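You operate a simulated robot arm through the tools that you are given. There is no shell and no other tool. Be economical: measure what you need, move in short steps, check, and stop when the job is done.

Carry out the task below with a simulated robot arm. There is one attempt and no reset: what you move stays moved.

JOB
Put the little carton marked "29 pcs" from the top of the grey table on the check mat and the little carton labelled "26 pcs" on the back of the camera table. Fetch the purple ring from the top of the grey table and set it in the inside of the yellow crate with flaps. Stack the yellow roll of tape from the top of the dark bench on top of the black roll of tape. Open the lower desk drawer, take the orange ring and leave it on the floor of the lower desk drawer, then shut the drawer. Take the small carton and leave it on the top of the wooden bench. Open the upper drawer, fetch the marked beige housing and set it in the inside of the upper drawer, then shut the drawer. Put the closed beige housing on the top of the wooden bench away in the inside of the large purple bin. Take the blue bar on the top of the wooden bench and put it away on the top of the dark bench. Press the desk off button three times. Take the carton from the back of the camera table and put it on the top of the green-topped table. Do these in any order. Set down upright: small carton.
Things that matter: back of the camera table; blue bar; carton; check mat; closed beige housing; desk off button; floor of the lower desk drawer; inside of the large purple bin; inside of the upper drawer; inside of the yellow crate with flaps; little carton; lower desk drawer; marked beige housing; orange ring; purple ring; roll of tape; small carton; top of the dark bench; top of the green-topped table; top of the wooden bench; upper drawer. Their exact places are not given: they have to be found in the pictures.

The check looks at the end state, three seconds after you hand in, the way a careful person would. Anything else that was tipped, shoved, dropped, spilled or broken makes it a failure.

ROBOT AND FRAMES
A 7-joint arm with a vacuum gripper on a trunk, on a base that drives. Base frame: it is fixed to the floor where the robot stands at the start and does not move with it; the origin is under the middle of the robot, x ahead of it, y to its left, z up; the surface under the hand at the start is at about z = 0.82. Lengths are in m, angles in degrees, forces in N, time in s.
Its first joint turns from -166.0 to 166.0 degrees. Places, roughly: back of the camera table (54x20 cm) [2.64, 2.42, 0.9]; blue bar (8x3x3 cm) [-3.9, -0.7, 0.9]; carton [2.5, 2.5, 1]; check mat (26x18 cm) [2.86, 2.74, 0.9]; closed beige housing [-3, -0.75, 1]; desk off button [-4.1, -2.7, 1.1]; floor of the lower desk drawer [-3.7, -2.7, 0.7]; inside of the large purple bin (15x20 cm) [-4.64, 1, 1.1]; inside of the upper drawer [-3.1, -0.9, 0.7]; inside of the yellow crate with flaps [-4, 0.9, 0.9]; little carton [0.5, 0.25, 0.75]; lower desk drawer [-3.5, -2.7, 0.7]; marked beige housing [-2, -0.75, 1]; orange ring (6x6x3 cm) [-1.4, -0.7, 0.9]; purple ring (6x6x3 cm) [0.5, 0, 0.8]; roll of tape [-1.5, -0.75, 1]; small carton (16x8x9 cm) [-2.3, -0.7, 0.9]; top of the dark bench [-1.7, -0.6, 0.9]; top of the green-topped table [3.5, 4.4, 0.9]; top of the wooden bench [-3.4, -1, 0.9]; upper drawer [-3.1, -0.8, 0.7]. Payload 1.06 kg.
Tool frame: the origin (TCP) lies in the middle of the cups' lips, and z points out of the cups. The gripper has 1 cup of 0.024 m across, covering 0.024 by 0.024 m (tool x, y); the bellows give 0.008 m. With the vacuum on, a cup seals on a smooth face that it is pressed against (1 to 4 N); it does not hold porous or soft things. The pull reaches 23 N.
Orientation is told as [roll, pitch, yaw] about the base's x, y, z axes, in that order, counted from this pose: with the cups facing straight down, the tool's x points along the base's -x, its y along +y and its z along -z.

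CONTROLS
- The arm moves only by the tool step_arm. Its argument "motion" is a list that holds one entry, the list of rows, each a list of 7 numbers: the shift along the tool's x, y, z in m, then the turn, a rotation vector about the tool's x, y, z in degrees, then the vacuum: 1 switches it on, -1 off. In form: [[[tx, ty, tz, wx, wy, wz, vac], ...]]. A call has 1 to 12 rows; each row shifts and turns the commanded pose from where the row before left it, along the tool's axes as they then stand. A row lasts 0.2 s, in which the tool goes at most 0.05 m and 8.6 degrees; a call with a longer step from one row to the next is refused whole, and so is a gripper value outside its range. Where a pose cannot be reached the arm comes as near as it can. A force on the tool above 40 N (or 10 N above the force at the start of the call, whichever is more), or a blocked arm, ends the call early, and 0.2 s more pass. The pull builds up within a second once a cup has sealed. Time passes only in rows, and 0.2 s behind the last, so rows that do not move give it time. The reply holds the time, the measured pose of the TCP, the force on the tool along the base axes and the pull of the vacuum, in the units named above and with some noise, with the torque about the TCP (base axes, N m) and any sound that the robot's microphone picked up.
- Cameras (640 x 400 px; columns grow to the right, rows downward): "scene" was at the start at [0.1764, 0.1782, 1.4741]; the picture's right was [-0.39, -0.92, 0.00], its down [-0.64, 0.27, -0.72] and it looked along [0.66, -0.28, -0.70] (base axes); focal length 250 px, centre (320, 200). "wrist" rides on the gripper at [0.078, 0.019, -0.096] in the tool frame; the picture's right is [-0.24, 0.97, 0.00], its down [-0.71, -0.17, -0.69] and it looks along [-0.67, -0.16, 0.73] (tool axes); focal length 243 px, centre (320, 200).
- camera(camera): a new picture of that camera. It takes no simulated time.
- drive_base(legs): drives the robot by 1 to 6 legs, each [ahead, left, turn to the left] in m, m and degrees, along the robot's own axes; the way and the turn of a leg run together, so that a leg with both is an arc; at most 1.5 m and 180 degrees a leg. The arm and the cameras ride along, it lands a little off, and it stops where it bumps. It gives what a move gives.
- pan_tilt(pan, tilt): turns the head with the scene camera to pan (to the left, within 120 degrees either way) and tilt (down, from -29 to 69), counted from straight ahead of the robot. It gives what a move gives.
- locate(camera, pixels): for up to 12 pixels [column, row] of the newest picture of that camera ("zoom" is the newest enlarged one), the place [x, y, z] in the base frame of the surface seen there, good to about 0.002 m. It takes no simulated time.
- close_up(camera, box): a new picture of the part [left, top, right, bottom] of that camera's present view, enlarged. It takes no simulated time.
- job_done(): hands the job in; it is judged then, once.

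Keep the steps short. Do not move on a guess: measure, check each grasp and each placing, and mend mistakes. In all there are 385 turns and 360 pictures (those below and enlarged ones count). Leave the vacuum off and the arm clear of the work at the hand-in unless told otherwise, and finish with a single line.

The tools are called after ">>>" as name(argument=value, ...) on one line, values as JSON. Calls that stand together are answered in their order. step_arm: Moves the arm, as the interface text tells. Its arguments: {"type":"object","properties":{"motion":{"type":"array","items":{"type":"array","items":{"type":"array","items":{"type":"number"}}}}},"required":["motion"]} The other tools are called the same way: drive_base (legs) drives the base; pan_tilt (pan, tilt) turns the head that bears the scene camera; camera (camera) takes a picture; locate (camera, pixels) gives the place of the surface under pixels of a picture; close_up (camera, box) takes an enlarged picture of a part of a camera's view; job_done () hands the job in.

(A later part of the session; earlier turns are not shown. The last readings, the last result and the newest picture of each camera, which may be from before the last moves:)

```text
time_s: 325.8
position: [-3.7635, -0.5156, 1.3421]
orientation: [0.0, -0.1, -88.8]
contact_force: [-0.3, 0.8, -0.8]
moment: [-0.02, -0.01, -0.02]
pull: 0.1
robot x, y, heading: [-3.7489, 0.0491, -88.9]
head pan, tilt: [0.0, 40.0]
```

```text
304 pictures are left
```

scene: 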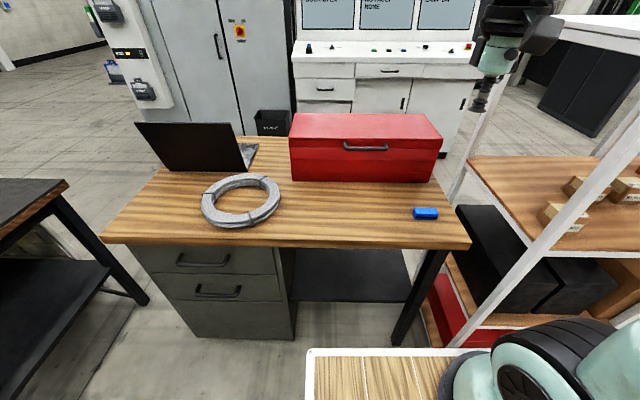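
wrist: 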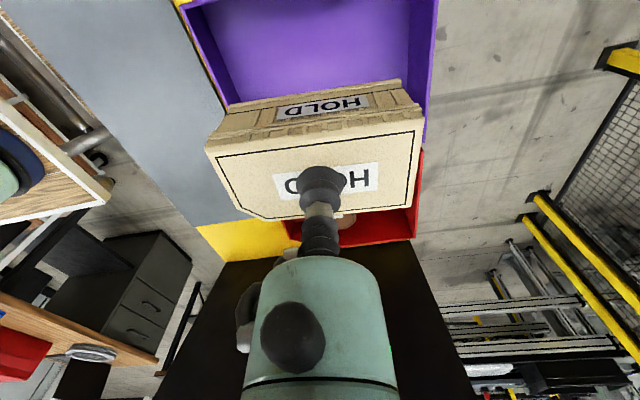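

>>> close_up(camera="scene", box=[405, 198, 445, 228])

>>> locate(camera="scene", pixels=[[415, 210], [437, 210], [425, 213], [450, 240], [470, 165], [560, 25], [530, 230], [430, 185], [365, 148]])

```text
13.33 times, centred on (425, 213) of scene
```

zoom: 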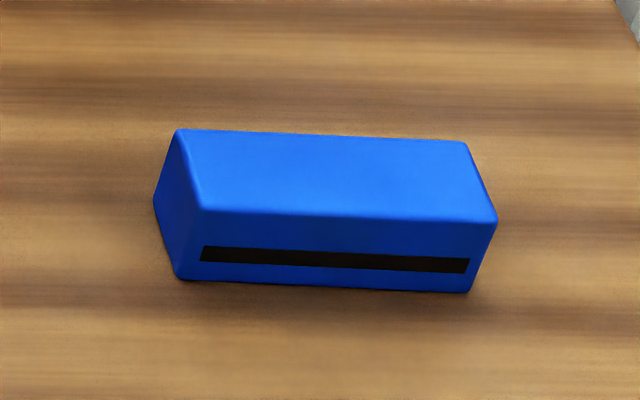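

```text
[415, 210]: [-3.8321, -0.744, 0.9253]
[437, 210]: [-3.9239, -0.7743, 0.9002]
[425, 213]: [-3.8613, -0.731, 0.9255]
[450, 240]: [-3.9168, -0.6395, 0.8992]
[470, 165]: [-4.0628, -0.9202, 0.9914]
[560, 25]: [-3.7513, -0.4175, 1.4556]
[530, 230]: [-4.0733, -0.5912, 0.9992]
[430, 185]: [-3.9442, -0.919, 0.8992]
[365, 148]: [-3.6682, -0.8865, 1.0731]
```

>>> locate(camera="zoom", pixels=[[180, 135], [465, 148], [490, 218], [205, 205], [335, 175]])

```text
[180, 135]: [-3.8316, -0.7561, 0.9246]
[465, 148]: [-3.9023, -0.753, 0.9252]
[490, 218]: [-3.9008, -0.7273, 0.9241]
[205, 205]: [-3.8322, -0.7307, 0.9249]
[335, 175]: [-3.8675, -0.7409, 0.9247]
```

Top centre (−3.867, −0.742), z 0.925. Move over and lower in two calls.

>>> step_arm(motion=[[[-0.04, -0.02, 0, 0, 0, 0, -1], [-0.04, -0.02, 0, 0, 0, 0, -1], [-0.04, -0.02, 0, 0, 0, 0, -1], [-0.04, -0.02, 0, 0, 0, 0, -1], [-0.04, -0.02, 0, 0, 0, 0, -1], [-0.024, -0.0086, 0.02, 0, 0, 0, -1], [0, 0, 0.049, 0, 0, 0, -1], [0, 0, 0.049, 0, 0, 0, -1], [0, 0, 0.049, 0, 0, 0, -1], [0, 0, 0.049, 0, 0, 0, -1], [0, 0, 0.049, 0, 0, 0, -1], [0, 0, 0.049, 0, 0, 0, -1]]])

>>> step_arm(motion=[[[0, 0, 0.049, 0, 0, 0, -1], [0, 0, 0.034, 0, 0, 0, -1]]])

>>> camera(camera="wrist")

```text
time_s: 328.4
position: [-3.8697, -0.74, 1.0261]
orientation: [-0.1, -0.1, -88.6]
contact_force: [-0.4, 1.1, 0.6]
moment: [0.0, 0.01, -0.03]
pull: 0.1
robot x, y, heading: [-3.7501, 0.0504, -88.6]
head pan, tilt: [0.0, 40.0]
```

```text
time_s: 329.0
position: [-3.8683, -0.7434, 0.9436]
orientation: [0.0, 0.0, -88.8]
contact_force: [-0.9, 0.2, 0.5]
moment: [-0.01, 0.06, -0.03]
pull: 0.2
robot x, y, heading: [-3.7483, 0.0526, -88.5]
head pan, tilt: [0.0, 40.0]
```

```text
302 pictures are left
```

wrist: 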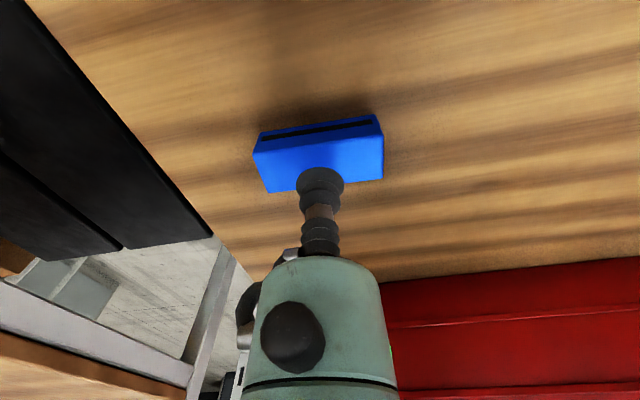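

>>> step_arm(motion=[[[0, 0.001, 0.012, 0, 0, 0, 1], [0, 0, 0.006, 0, 0, 0, 1], [0, 0, 0.003, 0, 0, 0, 1], [0, 0, 0, 0, 0, 0, 1], [0, 0, 0, 0, 0, 0, 1], [0, 0, 0, 0, 0, 0, 1], [0, 0, 0, 0, 0, 0, 1]]])

```text
time_s: 330.6
position: [-3.867, -0.7411, 0.922]
orientation: [0.0, 0.0, -88.7]
contact_force: [-0.6, -4.2, 6.3]
moment: [0.0, 0.01, 0.01]
pull: 22.9
robot x, y, heading: [-3.7514, 0.0507, -88.6]
head pan, tilt: [0.0, 40.0]
```

Held. Lift, retract, back up and drive left to the dark bench.

>>> step_arm(motion=[[[0, 0, -0.02, 0, 0, 0, 1], [0, 0, -0.049, 0, 0, 0, 1], [0, 0, -0.049, 0, 0, 0, 1], [0, 0, -0.049, 0, 0, 0, 1], [0, 0, -0.049, 0, 0, 0, 1], [0, 0, -0.049, 0, 0, 0, 1], [0, 0, -0.049, 0, 0, 0, 1], [0.045, 0.02, 0, 0, 0, 0, 1], [0.045, 0.02, 0, 0, 0, 0, 1], [0.045, 0.02, 0, 0, 0, 0, 1], [0.045, 0.02, 0, 0, 0, 0, 1], [0.02, 0, 0, 0, 0, 0, 1]]])

>>> drive_base(legs=[[-0.22, 0, 0], [0, 1.1, 0], [0, 0.6, 0]])

>>> pan_tilt(pan=0, tilt=45)

>>> camera(camera="scene")

```text
time_s: 333.2
position: [-3.7926, -0.5379, 1.2369]
orientation: [-0.1, -0.1, -88.7]
contact_force: [0.2, 0.0, -2.0]
moment: [0.04, 0.0, 0.0]
pull: 23.1
robot x, y, heading: [-3.7481, 0.0549, -88.8]
head pan, tilt: [0.0, 40.0]
```

```text
time_s: 343.1
position: [-2.0975, -0.2844, 1.2374]
orientation: [0.1, 0.0, -88.7]
contact_force: [0.2, 0.4, -1.8]
moment: [-0.01, 0.03, 0.01]
pull: 22.6
robot x, y, heading: [-2.0517, 0.3064, -88.5]
head pan, tilt: [0.0, 40.0]
```

```text
time_s: 343.8
position: [-2.0972, -0.2847, 1.2375]
orientation: [0.0, 0.0, -88.7]
contact_force: [-0.3, -0.2, -0.7]
moment: [0.01, 0.01, 0.0]
pull: 22.7
robot x, y, heading: [-2.0579, 0.3045, -88.5]
head pan, tilt: [0.0, 45.0]
```

```text
301 pictures are left
```

scene: 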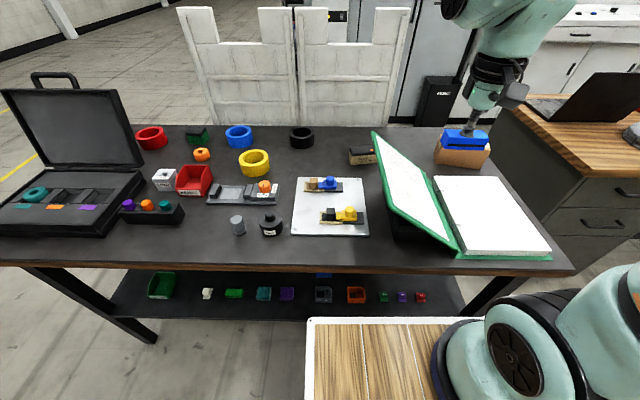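

The dark bench is in view. Locating items and a free spot for the blue bar.

>>> locate(camera="scene", pixels=[[301, 137], [253, 158], [201, 152], [360, 152], [460, 145], [300, 250], [180, 245], [330, 145], [238, 132], [150, 135], [280, 160], [340, 255]])

>>> close_up(camera="scene", box=[120, 110, 400, 285])

```text
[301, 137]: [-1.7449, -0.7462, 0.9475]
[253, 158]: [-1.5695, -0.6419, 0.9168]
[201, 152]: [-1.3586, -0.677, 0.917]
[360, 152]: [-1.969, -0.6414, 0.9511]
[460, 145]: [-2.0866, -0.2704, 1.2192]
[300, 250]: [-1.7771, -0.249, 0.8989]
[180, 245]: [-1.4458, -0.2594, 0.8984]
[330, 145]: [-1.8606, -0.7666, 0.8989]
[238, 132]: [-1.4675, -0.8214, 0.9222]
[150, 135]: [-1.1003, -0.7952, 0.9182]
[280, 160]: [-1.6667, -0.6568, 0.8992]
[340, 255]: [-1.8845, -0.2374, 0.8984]
```

```text
2.29 times, centred on (260, 198) of scene
```

zoom: 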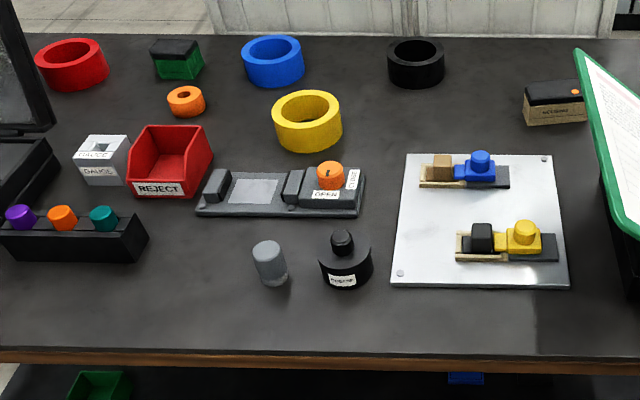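

>>> locate(camera="zoom", pixels=[[150, 240], [252, 270], [200, 300], [200, 345], [400, 288], [560, 290], [480, 350], [200, 240], [572, 200], [600, 300]])

```text
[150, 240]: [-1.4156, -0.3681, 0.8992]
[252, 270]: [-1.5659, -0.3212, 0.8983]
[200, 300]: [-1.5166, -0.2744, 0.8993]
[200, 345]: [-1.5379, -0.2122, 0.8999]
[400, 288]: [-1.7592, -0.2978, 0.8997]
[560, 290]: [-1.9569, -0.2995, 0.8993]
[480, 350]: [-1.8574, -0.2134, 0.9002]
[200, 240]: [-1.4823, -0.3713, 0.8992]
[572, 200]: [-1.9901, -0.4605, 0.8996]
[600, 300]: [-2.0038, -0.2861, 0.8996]
```

Free spot at (−1.49, −0.30). Drive 0.45 left first.

>>> drive_base(legs=[[0.05, 0.45, 0]])

>>> camera(camera="scene")

```text
time_s: 346.5
position: [-1.6521, -0.3239, 1.2374]
orientation: [0.0, 0.0, -88.5]
contact_force: [-0.2, 0.1, -1.2]
moment: [0.01, -0.02, 0.03]
pull: 22.9
robot x, y, heading: [-1.6104, 0.269, -88.3]
head pan, tilt: [0.0, 45.0]
```

```text
299 pictures are left
```

scene: 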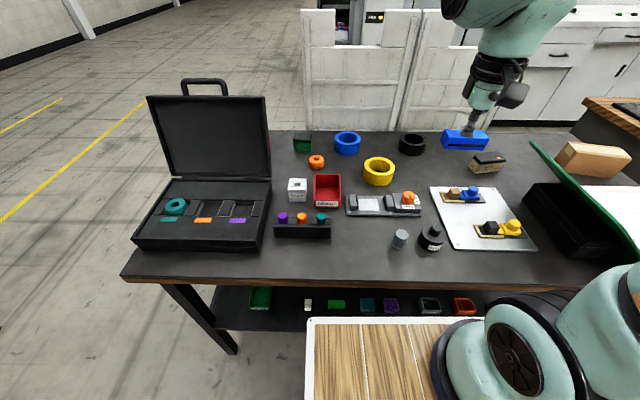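

Move over (−1.49, −0.30) and lower.

>>> step_arm(motion=[[[0.005, 0.041, 0, 0, 0, 0, 1], [0.005, 0.041, 0, 0, 0, 0, 1], [0.005, 0.041, 0, 0, 0, 0, 1], [0.005, 0.04, 0, 0, 0, 0, 1], [0, 0, 0.049, 0, 0, 0, 1], [0, 0, 0.049, 0, 0, 0, 1], [0, 0, 0.049, 0, 0, 0, 1], [0, 0, 0.049, 0, 0, 0, 1], [0, 0, 0.049, 0, 0, 0, 1], [0, 0, 0.045, 0, 0, 0, 1]]])

>>> camera(camera="scene")

```text
time_s: 348.7
position: [-1.4904, -0.299, 0.9468]
orientation: [0.1, -0.1, -88.6]
contact_force: [0.1, 0.9, -1.1]
moment: [0.02, -0.02, -0.02]
pull: 22.5
robot x, y, heading: [-1.606, 0.2651, -88.6]
head pan, tilt: [0.0, 45.0]
```

```text
298 pictures are left
```

scene: 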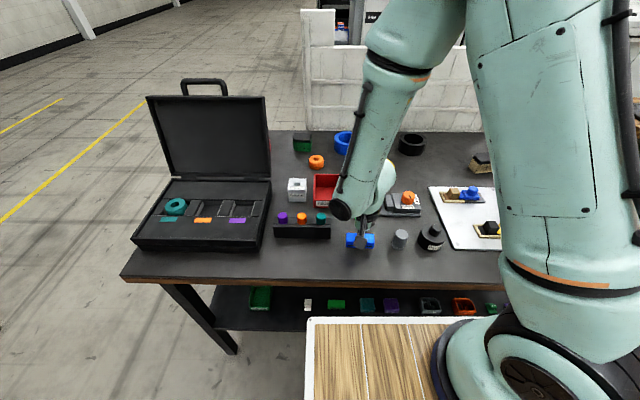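

Bar sits in the free gap. Lower to contact, release, rise.

>>> step_arm(motion=[[[0, 0, 0.015, 0, 0, 0, 1], [0, 0, 0.006, 0, 0, 0, 1], [0, 0, 0.002, 0, 0, 0, 1], [0, 0, 0, 0, 0, 0, -1], [0, 0, 0, 0, 0, 0, -1], [0, 0, 0, 0, 0, 0, -1], [0, 0, -0.01, 0, 0, 0, -1], [0, 0, -0.045, 0, 0, 0, -1], [0, 0, -0.049, 0, 0, 0, -1], [0, 0, -0.049, 0, 0, 0, -1], [0, 0, -0.049, 0, 0, 0, -1], [0, -0.02, -0.045, 0, 0, 0, -1]]])

>>> step_arm(motion=[[[0, -0.045, 0, 0, 0, 0, -1], [0, -0.045, 0, 0, 0, 0, -1], [0, -0.045, 0, 0, 0, 0, -1], [0, -0.045, 0, 0, 0, 0, -1]]])

>>> camera(camera="scene")

>>> close_up(camera="scene", box=[270, 120, 450, 260])

```text
time_s: 351.3
position: [-1.5117, -0.2988, 1.1729]
orientation: [0.1, 0.1, -88.7]
contact_force: [0.7, -1.0, 0.1]
moment: [0.06, -0.01, 0.0]
pull: 0.0
robot x, y, heading: [-1.6093, 0.2662, -88.6]
head pan, tilt: [0.0, 45.0]
```

```text
time_s: 352.3
position: [-1.6885, -0.3058, 1.171]
orientation: [0.0, 0.0, -88.6]
contact_force: [1.3, -0.1, 0.7]
moment: [-0.01, 0.01, 0.03]
pull: 0.2
robot x, y, heading: [-1.6104, 0.2628, -88.4]
head pan, tilt: [0.0, 45.0]
```

```text
297 pictures are left
```

scene: 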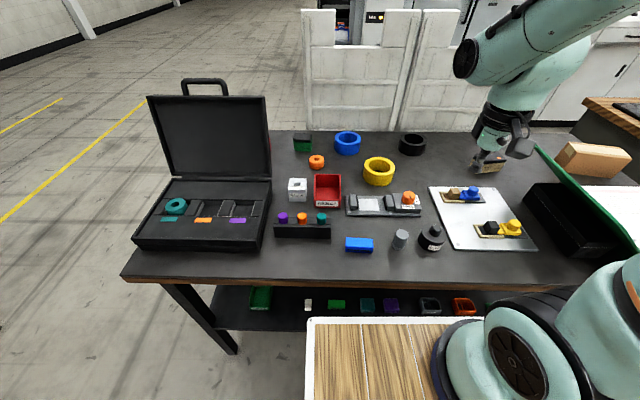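

```text
2.86 times, centred on (360, 190) of scene
```

zoom: 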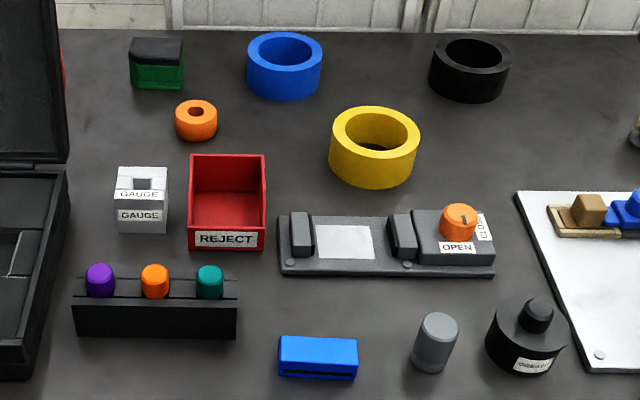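

Blue bar placed. Now measure the yellow and black rolls.

>>> locate(camera="zoom", pixels=[[332, 135], [418, 135], [375, 109], [375, 154], [345, 133], [405, 133], [375, 146], [375, 180], [432, 62], [507, 62], [470, 41], [470, 76]])

>>> close_up(camera="scene", box=[355, 125, 435, 190])

```text
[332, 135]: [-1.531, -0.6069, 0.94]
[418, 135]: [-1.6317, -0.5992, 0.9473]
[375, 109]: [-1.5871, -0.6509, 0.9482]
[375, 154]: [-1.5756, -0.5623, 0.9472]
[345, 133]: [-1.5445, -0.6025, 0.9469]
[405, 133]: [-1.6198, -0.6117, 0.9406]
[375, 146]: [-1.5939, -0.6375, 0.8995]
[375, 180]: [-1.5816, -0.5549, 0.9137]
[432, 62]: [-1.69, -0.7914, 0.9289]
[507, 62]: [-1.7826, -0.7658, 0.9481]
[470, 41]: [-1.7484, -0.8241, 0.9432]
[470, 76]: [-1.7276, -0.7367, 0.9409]
```

```text
6.15 times, centred on (395, 158) of scene
```

zoom: 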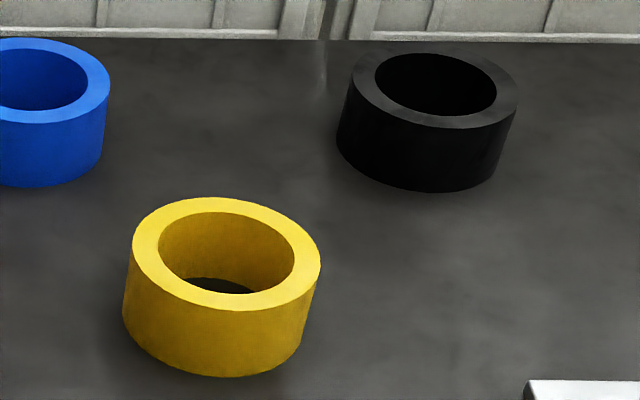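

Rolls: 0.048 high, ~0.105 across, thin wall (14 mm) — needs a side grip later. First the drawer of the wooden bench: drive to x≈−3.12 facing it.

>>> drive_base(legs=[[-0.15, 0, 0], [0, -1.0, 0], [0, -0.5, -1.5]])

>>> pan_tilt(pan=0, tilt=40)

>>> camera(camera="scene")

```text
time_s: 361.0
position: [-3.2029, -0.1958, 1.1725]
orientation: [0.0, 0.0, -89.3]
contact_force: [0.1, 0.1, -0.4]
moment: [-0.01, 0.01, 0.03]
pull: 0.1
robot x, y, heading: [-3.1165, 0.3712, -89.3]
head pan, tilt: [0.0, 45.0]
```

```text
time_s: 361.7
position: [-3.2027, -0.1964, 1.172]
orientation: [0.0, 0.0, -89.2]
contact_force: [-0.4, -0.6, -0.9]
moment: [-0.01, 0.01, 0.02]
pull: 0.0
robot x, y, heading: [-3.1191, 0.3745, -89.1]
head pan, tilt: [0.0, 40.0]
```

```text
294 pictures are left
```

scene: 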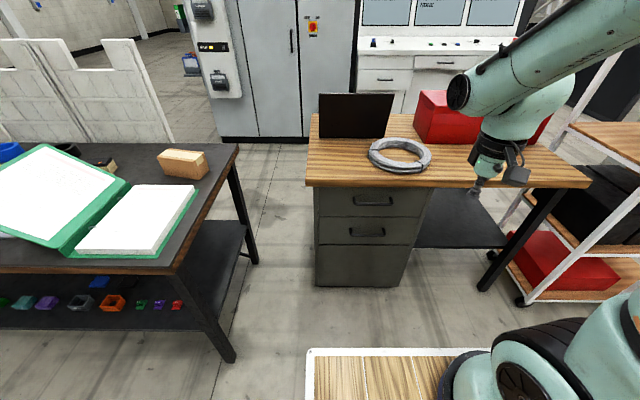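

>>> close_up(camera="scene", box=[300, 165, 450, 290])

```text
3.20 times, centred on (375, 228) of scene
```

zoom: 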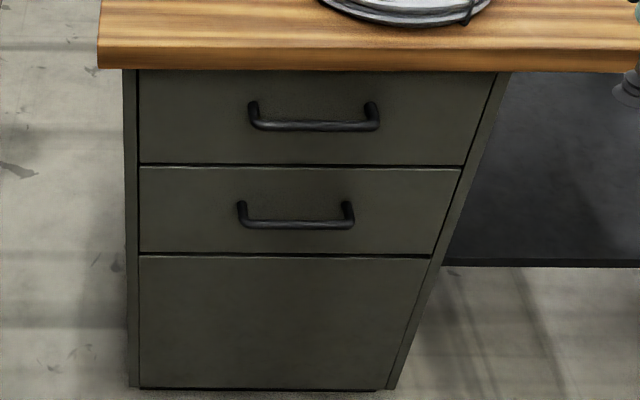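

>>> locate(camera="zoom", pixels=[[315, 127], [255, 110], [372, 110], [150, 160], [460, 160], [145, 80], [490, 80], [310, 150], [200, 120], [420, 125], [250, 60], [310, 105]])

```text
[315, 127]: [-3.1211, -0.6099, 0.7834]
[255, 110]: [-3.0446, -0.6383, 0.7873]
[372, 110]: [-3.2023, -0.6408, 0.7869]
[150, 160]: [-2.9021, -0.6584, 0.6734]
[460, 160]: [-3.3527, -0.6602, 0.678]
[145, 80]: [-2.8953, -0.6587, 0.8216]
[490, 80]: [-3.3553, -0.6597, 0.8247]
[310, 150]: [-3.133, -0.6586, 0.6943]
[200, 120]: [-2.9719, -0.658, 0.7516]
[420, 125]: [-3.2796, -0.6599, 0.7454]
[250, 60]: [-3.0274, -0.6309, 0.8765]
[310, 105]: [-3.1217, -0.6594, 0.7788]
```

Drawer front: y −0.659, z 0.673–0.83; handle at z 0.785. I'll suck onto the face below the handle at (−3.125, 0.72 high) with the tool horizontal. First move ahead, then tilt the tool forward.

>>> step_arm(motion=[[[-0.047, 0.013, 0, 0, 0, 0, -1], [-0.047, 0.013, 0, 0, 0, 0, -1], [-0.047, 0.013, 0, 0, 0, 0, -1], [-0.047, 0.013, 0, 0, 0, 0, -1], [-0.047, 0.013, 0, 0, 0, 0, -1], [-0.047, 0.013, 0, 0, 0, 0, -1]]])

>>> step_arm(motion=[[[0, 0, 0, 0, -8.5, 0, -1], [0, 0, 0, 0, -8.5, 0, -1], [0, 0, 0, 0, -8.5, 0, -1], [0, 0, 0, 0, -8.5, 0, -1], [0, 0, 0, 0, -8.5, 0, -1], [0, 0, 0, 0, -8.5, 0, -1], [0, 0, 0, 0, -8.5, 0, -1], [0, 0, 0, 0, -8.5, 0, -1], [0, 0, 0, 0, -8.5, 0, -1], [0, 0, 0, 0, -8.5, 0, -1], [0, 0, 0, 0, -5, 0, -1]]])

>>> camera(camera="scene")

```text
time_s: 363.1
position: [-3.1225, -0.4778, 1.1722]
orientation: [0.0, 0.0, -89.3]
contact_force: [0.5, -0.2, -0.1]
moment: [0.0, -0.04, -0.01]
pull: 0.0
robot x, y, heading: [-3.1189, 0.3721, -89.0]
head pan, tilt: [0.0, 40.0]
```

```text
time_s: 365.5
position: [-3.1217, -0.4783, 1.172]
orientation: [167.5, -89.8, 103.2]
contact_force: [0.1, 0.1, -0.5]
moment: [0.03, -0.02, 0.02]
pull: 0.0
robot x, y, heading: [-3.117, 0.3743, -89.1]
head pan, tilt: [0.0, 40.0]
```

```text
292 pictures are left
```

scene: 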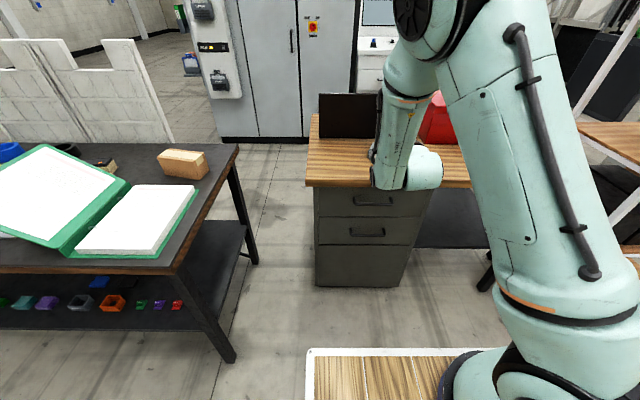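

Tool is horizontal toward the drawer. Lower to z 0.72 (tool x is down now).

>>> step_arm(motion=[[[0.048, 0, 0, 0, 0, 0, -1], [0.048, 0, 0, 0, 0, 0, -1], [0.048, 0, 0, 0, 0, 0, -1], [0.048, 0, 0, 0, 0, 0, -1], [0.048, 0, 0, 0, 0, 0, -1], [0.048, 0, 0, 0, 0, 0, -1]]])

>>> step_arm(motion=[[[0.048, 0, 0, 0, 0, 0, -1], [0.048, 0, 0, 0, 0, 0, -1], [0.048, 0, 0, 0, 0, 0, -1], [0.02, 0, 0, 0, 0, 0, -1]]])

>>> camera(camera="scene")

>>> camera(camera="wrist")

```text
time_s: 366.9
position: [-3.121, -0.4781, 0.8829]
orientation: [148.8, -90.0, 121.9]
contact_force: [1.0, 0.2, -0.3]
moment: [0.03, 0.0, -0.01]
pull: 0.2
robot x, y, heading: [-3.1177, 0.3729, -89.2]
head pan, tilt: [0.0, 40.0]
```

```text
time_s: 367.9
position: [-3.1188, -0.4796, 0.7194]
orientation: [44.7, -90.0, -134.0]
contact_force: [0.2, -0.1, 0.3]
moment: [-0.01, -0.02, -0.01]
pull: 0.0
robot x, y, heading: [-3.1184, 0.373, -89.1]
head pan, tilt: [0.0, 40.0]
```

```text
291 pictures are left
```

scene: 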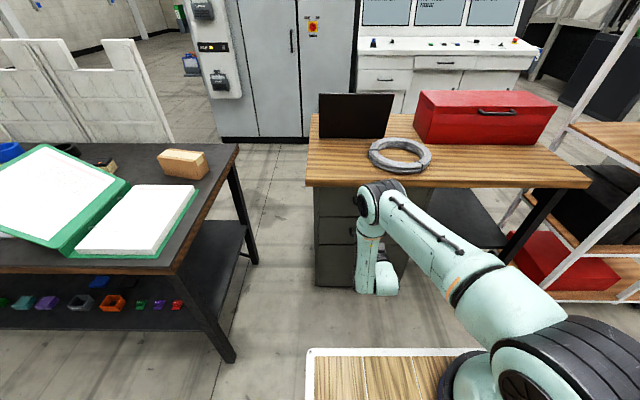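

```text
290 pictures are left
```

wrist: 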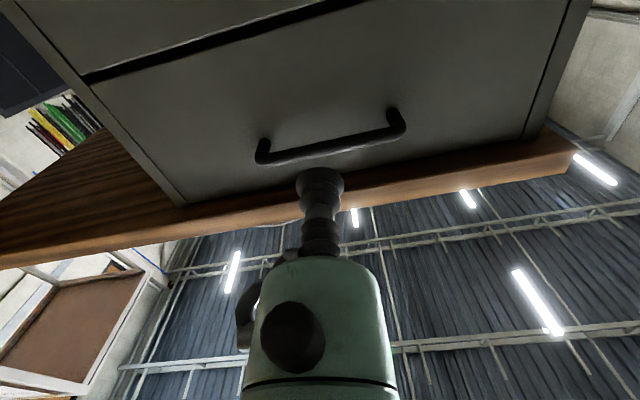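

Clear below the handle. Advance along tool z toward the face, vacuum on near contact.

>>> step_arm(motion=[[[0, 0, 0.048, 0, 0, 0, -1], [0, 0, 0.048, 0, 0, 0, -1], [0, 0, 0.048, 0, 0, 0, 1], [0, 0, 0.025, 0, 0, 0, 1], [0, 0, 0.008, 0, 0, 0, 1], [0, 0, 0.004, 0, 0, 0, 1], [0, 0, 0.003, 0, 0, 0, 1], [0, 0, 0, 0, 0, 0, 1], [0, 0, 0, 0, 0, 0, 1], [0, 0, 0, 0, 0, 0, 1]]])

```text
time_s: 370.1
position: [-3.1189, -0.6619, 0.7189]
orientation: [9.8, -89.9, -99.0]
contact_force: [3.2, 6.9, -5.2]
moment: [-0.04, 0.01, -0.13]
pull: 22.4
robot x, y, heading: [-3.1159, 0.3748, -89.1]
head pan, tilt: [0.0, 40.0]
```

Sealed (22.4 N). Pull the drawer out with slow arm steps.

>>> step_arm(motion=[[[0, 0, -0.01, 0, 0, 0, 1], [0, 0, -0.015, 0, 0, 0, 1], [0, 0, -0.02, 0, 0, 0, 1], [0, 0, -0.02, 0, 0, 0, 1], [0, 0, -0.02, 0, 0, 0, 1], [0, 0, -0.02, 0, 0, 0, 1], [0, 0, -0.02, 0, 0, 0, 1], [0, 0, -0.02, 0, 0, 0, 1]]])

>>> camera(camera="scene")

```text
time_s: 371.9
position: [-3.1202, -0.5156, 0.7173]
orientation: [12.5, -89.8, -101.6]
contact_force: [8.3, -1.1, -3.4]
moment: [0.0, 0.0, -0.17]
pull: 23.1
robot x, y, heading: [-3.1201, 0.3737, -89.3]
head pan, tilt: [0.0, 40.0]
```

```text
289 pictures are left
```

scene: 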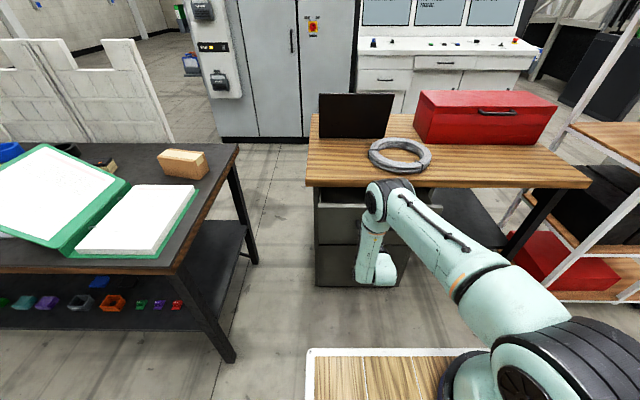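

The drawer follows (0.145 m open). A small sideways correction for the 8 N side force, and pull about 0.1 more.

>>> step_arm(motion=[[[0, 0.002, -0.015, 0, 0, 0, 1], [0, 0.001, -0.02, 0, 0, 0, 1], [0, 0, -0.02, 0, 0, 0, 1], [0, 0, -0.02, 0, 0, 0, 1], [0, 0, -0.02, 0, 0, 0, 1], [0, 0, 0, 0, 0, 0, 1]]])

>>> camera(camera="scene")

```text
time_s: 373.3
position: [-3.1193, -0.4203, 0.7201]
orientation: [171.8, -89.9, 99.1]
contact_force: [-4.9, -2.1, 6.6]
moment: [-0.03, 0.04, -0.04]
pull: 22.5
robot x, y, heading: [-3.1181, 0.3754, -89.2]
head pan, tilt: [0.0, 40.0]
```

```text
288 pictures are left
```

scene: 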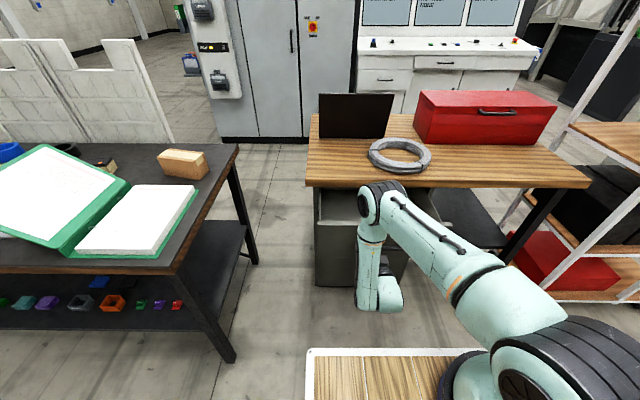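

About 0.24 m open. Release the vacuum, then back the base away.

>>> step_arm(motion=[[[0, 0, 0, 0, 0, 0, -1], [0, 0, 0, 0, 0, 0, -1], [0, 0, 0, 0, 0, 0, -1], [0, 0, 0, 0, 0, 0, -1], [0, 0, -0.01, 0, 0, 0, -1], [0, 0, -0.02, 0, 0, 0, -1]]])

>>> drive_base(legs=[[-0.2, 0, 0]])

>>> step_arm(motion=[[[-0.048, 0, 0, 0, 0, 0, -1], [-0.048, 0, 0, 0, 0, 0, -1], [-0.048, 0, 0, 0, 0, 0, -1], [-0.048, 0, 0, 0, 0, 0, -1], [-0.048, 0, 0, 0, 0, 0, -1], [-0.048, 0, 0, 0, 0, 0, -1], [-0.048, 0, 0, 0, 0, 0, -1], [-0.048, 0, 0, 0, 0, 0, -1], [-0.048, 0, 0, 0, 0, 0, -1], [-0.048, 0, 0, 0, 0, 0, -1]]])

>>> camera(camera="scene")

```text
time_s: 374.7
position: [-3.119, -0.3898, 0.7201]
orientation: [149.7, -90.1, 121.1]
contact_force: [0.5, -0.2, 0.3]
moment: [0.02, -0.02, 0.02]
pull: 0.0
robot x, y, heading: [-3.1171, 0.3732, -89.0]
head pan, tilt: [0.0, 40.0]
```

```text
time_s: 376.3
position: [-3.1196, -0.1891, 0.7193]
orientation: [74.8, -90.0, -163.8]
contact_force: [-0.3, 0.4, 0.9]
moment: [-0.01, 0.0, -0.02]
pull: 0.0
robot x, y, heading: [-3.1246, 0.5726, -89.0]
head pan, tilt: [0.0, 40.0]
```

```text
time_s: 378.5
position: [-3.119, -0.1888, 1.2015]
orientation: [2.1, -89.9, -91.1]
contact_force: [0.0, -0.4, 0.9]
moment: [-0.03, 0.02, 0.0]
pull: 0.2
robot x, y, heading: [-3.124, 0.5748, -89.0]
head pan, tilt: [0.0, 40.0]
```

```text
287 pictures are left
```

scene: 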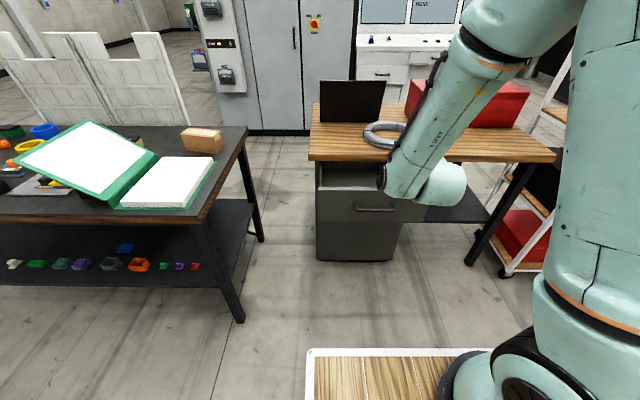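

Drawer open. Turn the tool down again, and drive to the dark bench for the marked housing.

>>> step_arm(motion=[[[0, 0, 0, 0, 8.5, 0, -1], [0, 0, 0, 0, 8.5, 0, -1], [0, 0, 0, 0, 8.5, 0, -1], [0, 0, 0, 0, 8.5, 0, -1], [0, 0, 0, 0, 8.5, 0, -1], [0, 0, 0, 0, 8.5, 0, -1], [0, 0, 0, 0, 8.5, 0, -1], [0, 0, 0, 0, 8.5, 0, -1], [0, 0, 0, 0, 8.5, 0, -1], [0, 0, 0, 0, 8.5, 0, -1], [0, 0, 0, 0, 5, 0, -1]]])

>>> drive_base(legs=[[0, 1.1, 0], [0.34, 0, -1]])

>>> pan_tilt(pan=10, tilt=48)

>>> camera(camera="scene")

```text
time_s: 380.9
position: [-3.1176, -0.1674, 1.1727]
orientation: [-1.4, -4.1, -89.8]
contact_force: [-0.1, 0.0, -0.4]
moment: [-0.04, 0.0, -0.02]
pull: 0.0
out of reach, approached as far as the arm can: row 5, 6
robot x, y, heading: [-3.1226, 0.5734, -89.2]
head pan, tilt: [0.0, 40.0]
```

```text
time_s: 388.3
position: [-2.0309, -0.4935, 1.1709]
orientation: [-1.3, -4.2, -91.0]
contact_force: [-0.7, 0.7, -0.2]
moment: [0.01, -0.02, 0.02]
pull: 0.0
robot x, y, heading: [-2.0183, 0.2513, -90.2]
head pan, tilt: [0.0, 40.0]
```

```text
time_s: 389.1
position: [-2.0299, -0.4926, 1.1693]
orientation: [-1.3, -4.3, -91.0]
contact_force: [0.7, -0.9, 0.2]
moment: [-0.01, -0.01, 0.01]
pull: 0.0
robot x, y, heading: [-2.0224, 0.249, -90.3]
head pan, tilt: [10.0, 48.0]
```

```text
286 pictures are left
```

scene: 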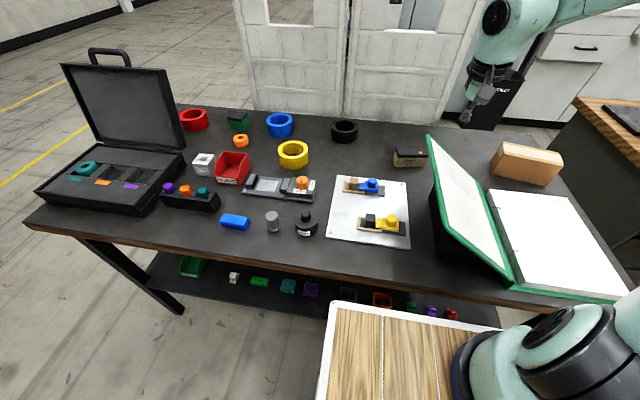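

The tool is tilted by 4°; I correct it and zoom at the marked housing at (410,157).

>>> step_arm(motion=[[[0, 0, 0, -1.3, 4.2, 0, -1], [0, 0, 0, 0, 0, 0, -1]]])

>>> close_up(camera="scene", box=[380, 130, 440, 180])

>>> close_up(camera="scene", box=[470, 120, 600, 220])

```text
time_s: 389.6
position: [-2.0322, -0.4939, 1.172]
orientation: [0.0, 0.0, -91.0]
contact_force: [0.3, 1.3, 0.7]
moment: [-0.01, 0.01, -0.02]
pull: 0.1
robot x, y, heading: [-2.0219, 0.2491, -89.8]
head pan, tilt: [10.0, 48.0]
```

```text
8.00 times, centred on (410, 155) of scene
```

zoom: 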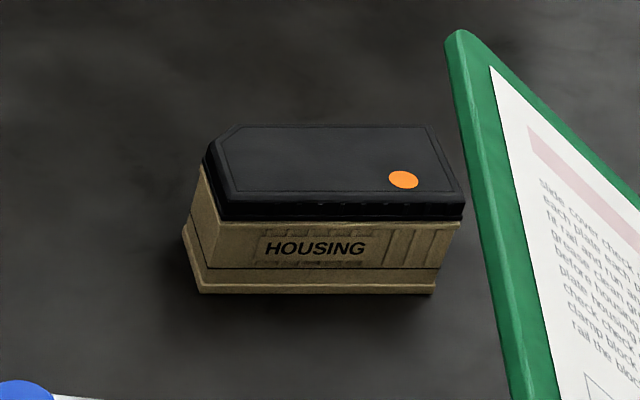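

```text
4.00 times, centred on (535, 170) of scene
```

zoom: 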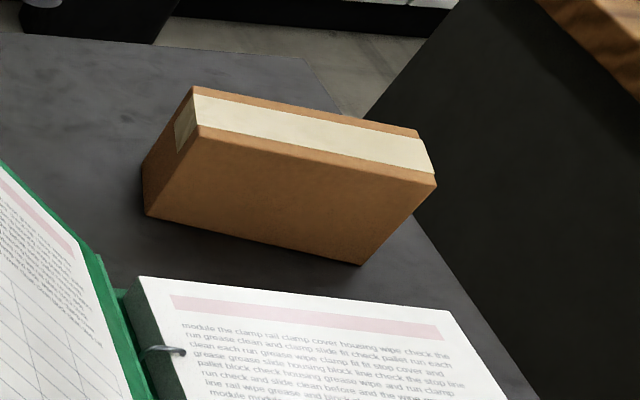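

>>> locate(camera="scene", pixels=[[398, 149], [424, 147], [427, 154], [399, 154], [411, 150.5], [410, 167], [430, 140]])

>>> locate(camera="zoom", pixels=[[195, 90], [415, 130], [435, 180], [195, 128], [310, 130], [150, 215], [360, 262], [265, 170]])

```text
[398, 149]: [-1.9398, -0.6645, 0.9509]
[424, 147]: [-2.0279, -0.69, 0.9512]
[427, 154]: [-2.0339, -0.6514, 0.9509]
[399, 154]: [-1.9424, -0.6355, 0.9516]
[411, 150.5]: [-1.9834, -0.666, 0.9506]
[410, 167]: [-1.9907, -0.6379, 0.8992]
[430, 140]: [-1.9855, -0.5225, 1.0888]
```

```text
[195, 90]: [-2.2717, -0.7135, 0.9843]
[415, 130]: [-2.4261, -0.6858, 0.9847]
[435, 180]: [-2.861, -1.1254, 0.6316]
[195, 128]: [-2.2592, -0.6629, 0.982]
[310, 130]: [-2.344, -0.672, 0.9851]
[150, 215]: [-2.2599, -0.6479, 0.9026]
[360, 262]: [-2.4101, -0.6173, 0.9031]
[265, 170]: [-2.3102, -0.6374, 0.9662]
```

Housing top centre (−1.986, −0.661), z 0.951. The binder lid's corner is close (z 1.09), so I come from the left with the wrist camera turned to +x. Drive 0.3 left, turn the tool.

>>> drive_base(legs=[[0.02, 0.3, 0]])

>>> step_arm(motion=[[[0, 0, -0.02, 0, 0, 8.5, -1], [0, 0, 0, 0, 0, 8.5, -1], [0, 0, 0, 0, 0, 8.5, -1], [0, 0, 0, 0, 0, 8.5, -1], [0, 0, 0, 0, 0, 8.5, -1], [0, 0, 0, 0, 0, 8.5, -1], [0, 0, 0, 0, 0, 8.5, -1], [0, 0, 0, 0, 0, 8.5, -1], [0, 0, 0, 0, 0, 8.5, -1], [0, 0, 0, 0, 0, 8.5, -1], [0, 0, 0, 0, 0, 4, -1]]])

```text
time_s: 391.7
position: [-1.7273, -0.5146, 1.1707]
orientation: [0.0, 0.0, -91.2]
contact_force: [-0.3, 0.5, 0.8]
moment: [0.02, -0.01, -0.04]
pull: 0.0
robot x, y, heading: [-1.7131, 0.2312, -90.4]
head pan, tilt: [10.0, 48.0]
```

```text
time_s: 394.1
position: [-1.7269, -0.5134, 1.1908]
orientation: [0.0, 0.0, 179.6]
contact_force: [0.2, -0.1, 0.0]
moment: [0.01, -0.01, -0.03]
pull: 0.1
robot x, y, heading: [-1.7156, 0.2267, -90.4]
head pan, tilt: [10.0, 48.0]
```

Move over the housing: first in y, then in x.

>>> step_arm(motion=[[[0, 0.049, 0, 0, 0, 0, -1], [0, 0.049, 0, 0, 0, 0, -1], [0, 0.049, 0, 0, 0, 0, -1], [-0.045, 0, 0, 0, 0, 0, -1], [-0.045, 0, 0, 0, 0, 0, -1], [-0.045, 0, 0, 0, 0, 0, -1], [-0.045, 0, 0, 0, 0, 0, -1], [-0.045, 0, 0, 0, 0, 0, -1], [-0.034, 0, 0, 0, 0, 0, -1], [0, 0, 0.045, 0, 0, 0, -1], [0, 0, 0.045, 0, 0, 0, -1]]])

>>> camera(camera="scene")

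>>> camera(camera="wrist")

```text
time_s: 396.5
position: [-1.9892, -0.6564, 1.1023]
orientation: [0.0, 0.1, 179.8]
contact_force: [0.3, -0.5, -0.2]
moment: [0.01, 0.02, 0.01]
pull: 0.1
robot x, y, heading: [-1.7153, 0.2272, -90.4]
head pan, tilt: [10.0, 48.0]
```

```text
283 pictures are left
```

scene: 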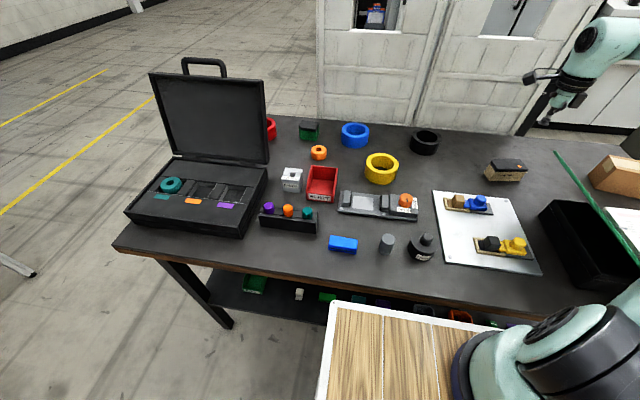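

```text
282 pictures are left
```

wrist: 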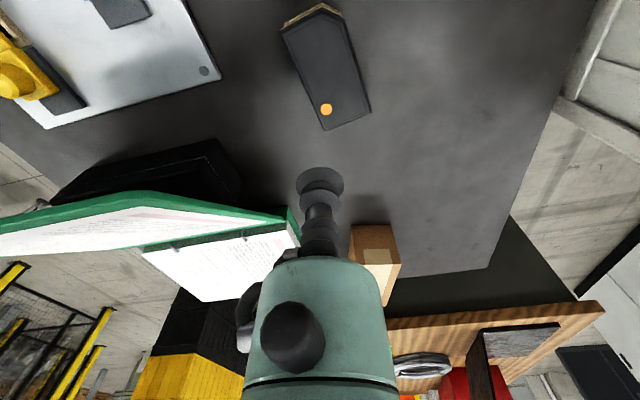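

Lower to just above the housing top.

>>> step_arm(motion=[[[0.003, 0.005, 0.04, 0, 0, 0, -1], [0, 0, 0.045, 0, 0, 0, -1], [0, 0, 0.045, 0, 0, 0, -1], [0, 0, 0.01, 0, 0, 0, -1]]])

>>> camera(camera="wrist")

```text
time_s: 397.5
position: [-1.985, -0.6656, 0.9601]
orientation: [0.0, 0.0, 179.8]
contact_force: [0.8, 0.3, -0.3]
moment: [-0.03, 0.02, 0.01]
pull: 0.0
robot x, y, heading: [-1.7171, 0.2258, -90.6]
head pan, tilt: [10.0, 48.0]
```

```text
281 pictures are left
```

wrist: 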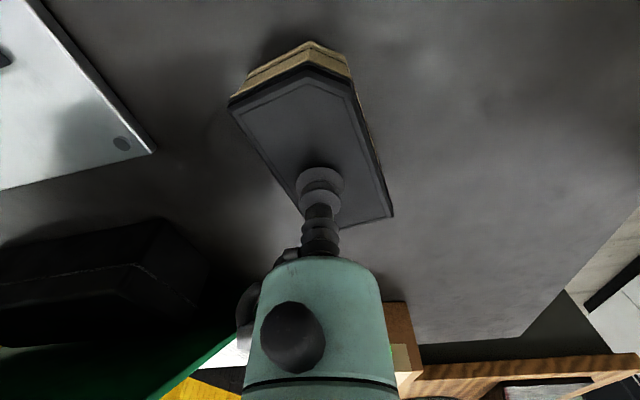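

>>> locate(camera="wrist", pixels=[[235, 105], [350, 85], [388, 212], [312, 75], [320, 130], [350, 150], [355, 200]])

```text
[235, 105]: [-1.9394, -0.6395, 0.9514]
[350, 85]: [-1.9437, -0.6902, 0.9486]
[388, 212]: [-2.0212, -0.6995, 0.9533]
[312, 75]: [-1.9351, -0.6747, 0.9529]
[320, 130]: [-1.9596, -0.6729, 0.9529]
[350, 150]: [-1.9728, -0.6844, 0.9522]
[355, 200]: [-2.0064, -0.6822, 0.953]
```

Centre is about (−1.986, −0.670); shift 5 mm and press.

>>> step_arm(motion=[[[-0.001, 0.005, 0, 0, 0, 0, 1], [0, 0, 0.007, 0, 0, 0, 1], [0, 0, 0.005, 0, 0, 0, 1], [0, 0, 0, 0, 0, 0, 1], [0, 0, 0, 0, 0, 0, 1], [0, 0, 0, 0, 0, 0, 1], [0, 0, 0, 0, 0, 0, 1]]])

```text
time_s: 399.1
position: [-1.9854, -0.6702, 0.95]
orientation: [0.0, 0.0, 179.8]
contact_force: [-0.3, -5.2, 12.3]
moment: [0.02, 0.02, -0.01]
pull: 23.5
robot x, y, heading: [-1.7128, 0.2269, -90.5]
head pan, tilt: [10.0, 48.0]
```

Sealed. Lift straight up to above the lid and check with the wrist camera that the whole housing comes along.

>>> step_arm(motion=[[[0, 0, -0.01, 0, 0, 0, 1], [0, 0, -0.02, 0, 0, 0, 1], [0, 0, -0.045, 0, 0, 0, 1], [0, 0, -0.045, 0, 0, 0, 1], [0, 0, -0.045, 0, 0, 0, 1], [0, 0, -0.045, 0, 0, 0, 1], [0, 0, -0.045, 0, 0, 0, 1]]])

>>> camera(camera="wrist")

>>> camera(camera="scene")

```text
time_s: 400.7
position: [-1.9873, -0.6703, 1.2065]
orientation: [-0.1, 0.0, 179.9]
contact_force: [-0.1, -0.4, -1.5]
moment: [0.04, -0.01, 0.0]
pull: 22.7
robot x, y, heading: [-1.7115, 0.2258, -90.3]
head pan, tilt: [10.0, 48.0]
```

```text
280 pictures are left
```

wrist: 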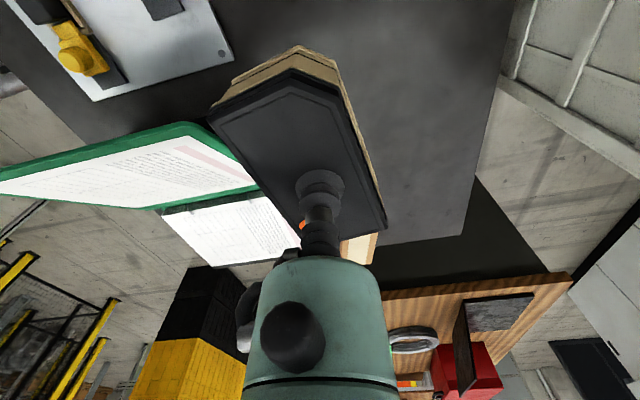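

```text
279 pictures are left
```

scene: 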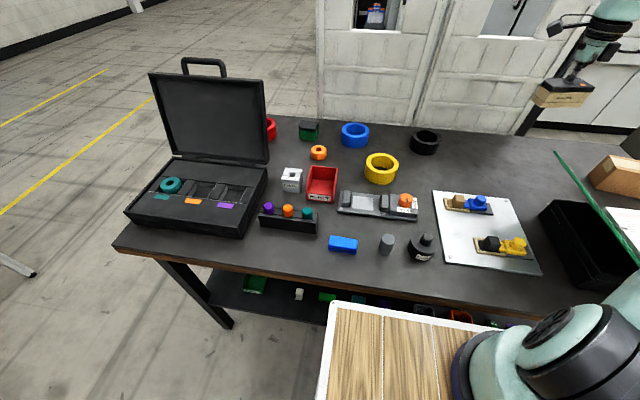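

The whole housing is held. Raise, move clear, then drive to the open drawer.

>>> step_arm(motion=[[[0, 0, -0.045, 0, 0, 0, 1], [0, 0, -0.035, 0, 0, 0, 1], [0.045, 0, 0, 0, 0, 0, 1], [0.045, 0, 0, 0, 0, 0, 1], [0.045, 0, 0, 0, 0, 0, 1], [0.045, 0, 0, 0, 0, 0, 1], [0.045, 0, 0, 0, 0, 0, 1], [0.03, -0.03, 0, 0, 0, 0, 1], [0, -0.045, 0, 0, 0, 0, 1], [0, -0.045, 0, 0, 0, 0, 1]]])

>>> drive_base(legs=[[-0.4, 0, 0], [0, -1.4, 1], [0.2, 0, 0]])

>>> pan_tilt(pan=5, tilt=48)

>>> camera(camera="scene")

```text
time_s: 402.9
position: [-1.7265, -0.5519, 1.2826]
orientation: [-0.1, 0.0, 179.8]
contact_force: [-0.8, -0.5, -1.9]
moment: [-0.01, 0.05, 0.0]
pull: 23.2
robot x, y, heading: [-1.7149, 0.2294, -90.3]
head pan, tilt: [10.0, 48.0]
```

```text
time_s: 413.2
position: [-3.1464, -0.3344, 1.2842]
orientation: [0.0, 0.1, 179.5]
contact_force: [1.0, -0.3, -1.8]
moment: [0.01, 0.01, -0.01]
pull: 22.9
robot x, y, heading: [-3.1297, 0.4454, -90.7]
head pan, tilt: [10.0, 48.0]
```

```text
time_s: 413.9
position: [-3.1473, -0.336, 1.2845]
orientation: [0.0, 0.0, 179.4]
contact_force: [-0.2, -0.4, -1.8]
moment: [-0.04, -0.02, -0.01]
pull: 22.5
robot x, y, heading: [-3.1233, 0.4446, -90.8]
head pan, tilt: [5.0, 48.0]
```

```text
278 pictures are left
```

scene: 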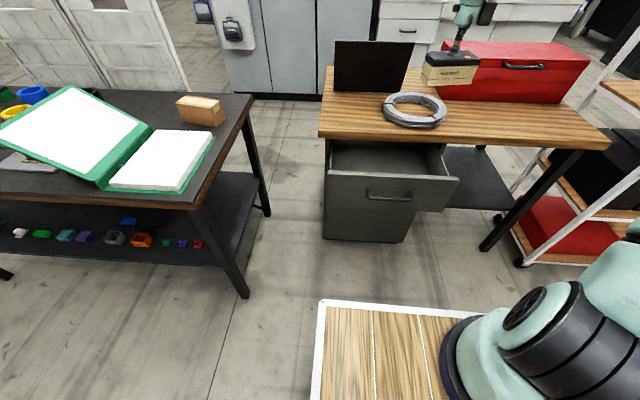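

>>> close_up(camera="scene", box=[310, 120, 470, 250])

>>> locate(camera="scene", pixels=[[390, 158], [360, 165], [420, 165], [390, 150], [333, 172], [452, 182], [390, 178], [440, 150], [332, 150], [390, 196], [390, 170]])

```text
3.08 times, centred on (390, 185) of scene
```

zoom: 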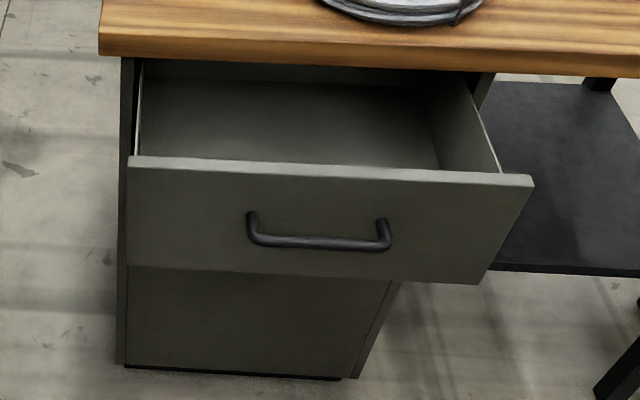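

```text
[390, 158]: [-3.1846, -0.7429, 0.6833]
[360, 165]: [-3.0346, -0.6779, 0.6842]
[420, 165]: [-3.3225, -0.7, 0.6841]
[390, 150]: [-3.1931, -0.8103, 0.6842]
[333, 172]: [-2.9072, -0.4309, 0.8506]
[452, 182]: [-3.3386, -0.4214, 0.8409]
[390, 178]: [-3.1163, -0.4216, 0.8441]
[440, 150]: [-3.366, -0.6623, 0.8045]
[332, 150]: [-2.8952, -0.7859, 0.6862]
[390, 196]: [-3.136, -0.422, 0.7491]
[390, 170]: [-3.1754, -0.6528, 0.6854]
```

Drawer floor z 0.684, free opening y −0.435…−0.63. Drive 0.2 ahead so the tool hangs at y≈−0.53, then lower in stages.

>>> drive_base(legs=[[0.19, 0, 0]])

>>> step_arm(motion=[[[0.02, 0, 0.03, 0, 0, 0, 1], [0, 0, 0.048, 0, 0, 0, 1], [0, 0, 0.048, 0, 0, 0, 1], [0, 0, 0.048, 0, 0, 0, 1], [0, 0, 0.048, 0, 0, 0, 1], [0, 0, 0.048, 0, 0, 0, 1]]])

>>> camera(camera="scene")

>>> camera(camera="wrist")

```text
time_s: 415.4
position: [-3.1488, -0.5272, 1.2844]
orientation: [0.0, -0.1, 179.4]
contact_force: [0.0, -0.8, -1.8]
moment: [-0.03, 0.01, 0.0]
pull: 22.9
robot x, y, heading: [-3.1255, 0.2514, -90.6]
head pan, tilt: [5.0, 48.0]
```

```text
time_s: 416.9
position: [-3.1299, -0.5271, 1.0106]
orientation: [0.1, 0.1, 179.3]
contact_force: [-0.3, 0.1, -1.3]
moment: [-0.05, 0.03, 0.02]
pull: 22.9
robot x, y, heading: [-3.1284, 0.2544, -90.6]
head pan, tilt: [5.0, 48.0]
```

```text
276 pictures are left
```

scene: 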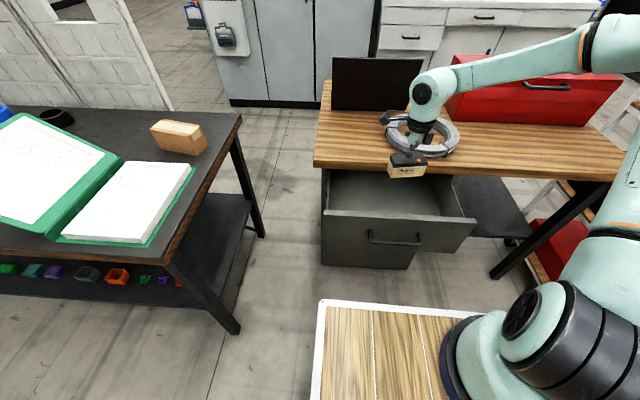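

```text
275 pictures are left
```

wrist: 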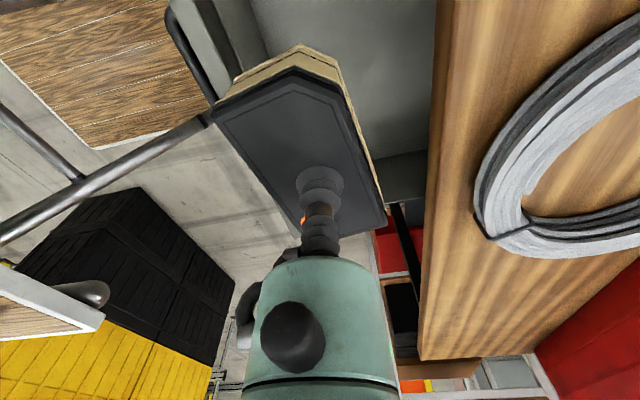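

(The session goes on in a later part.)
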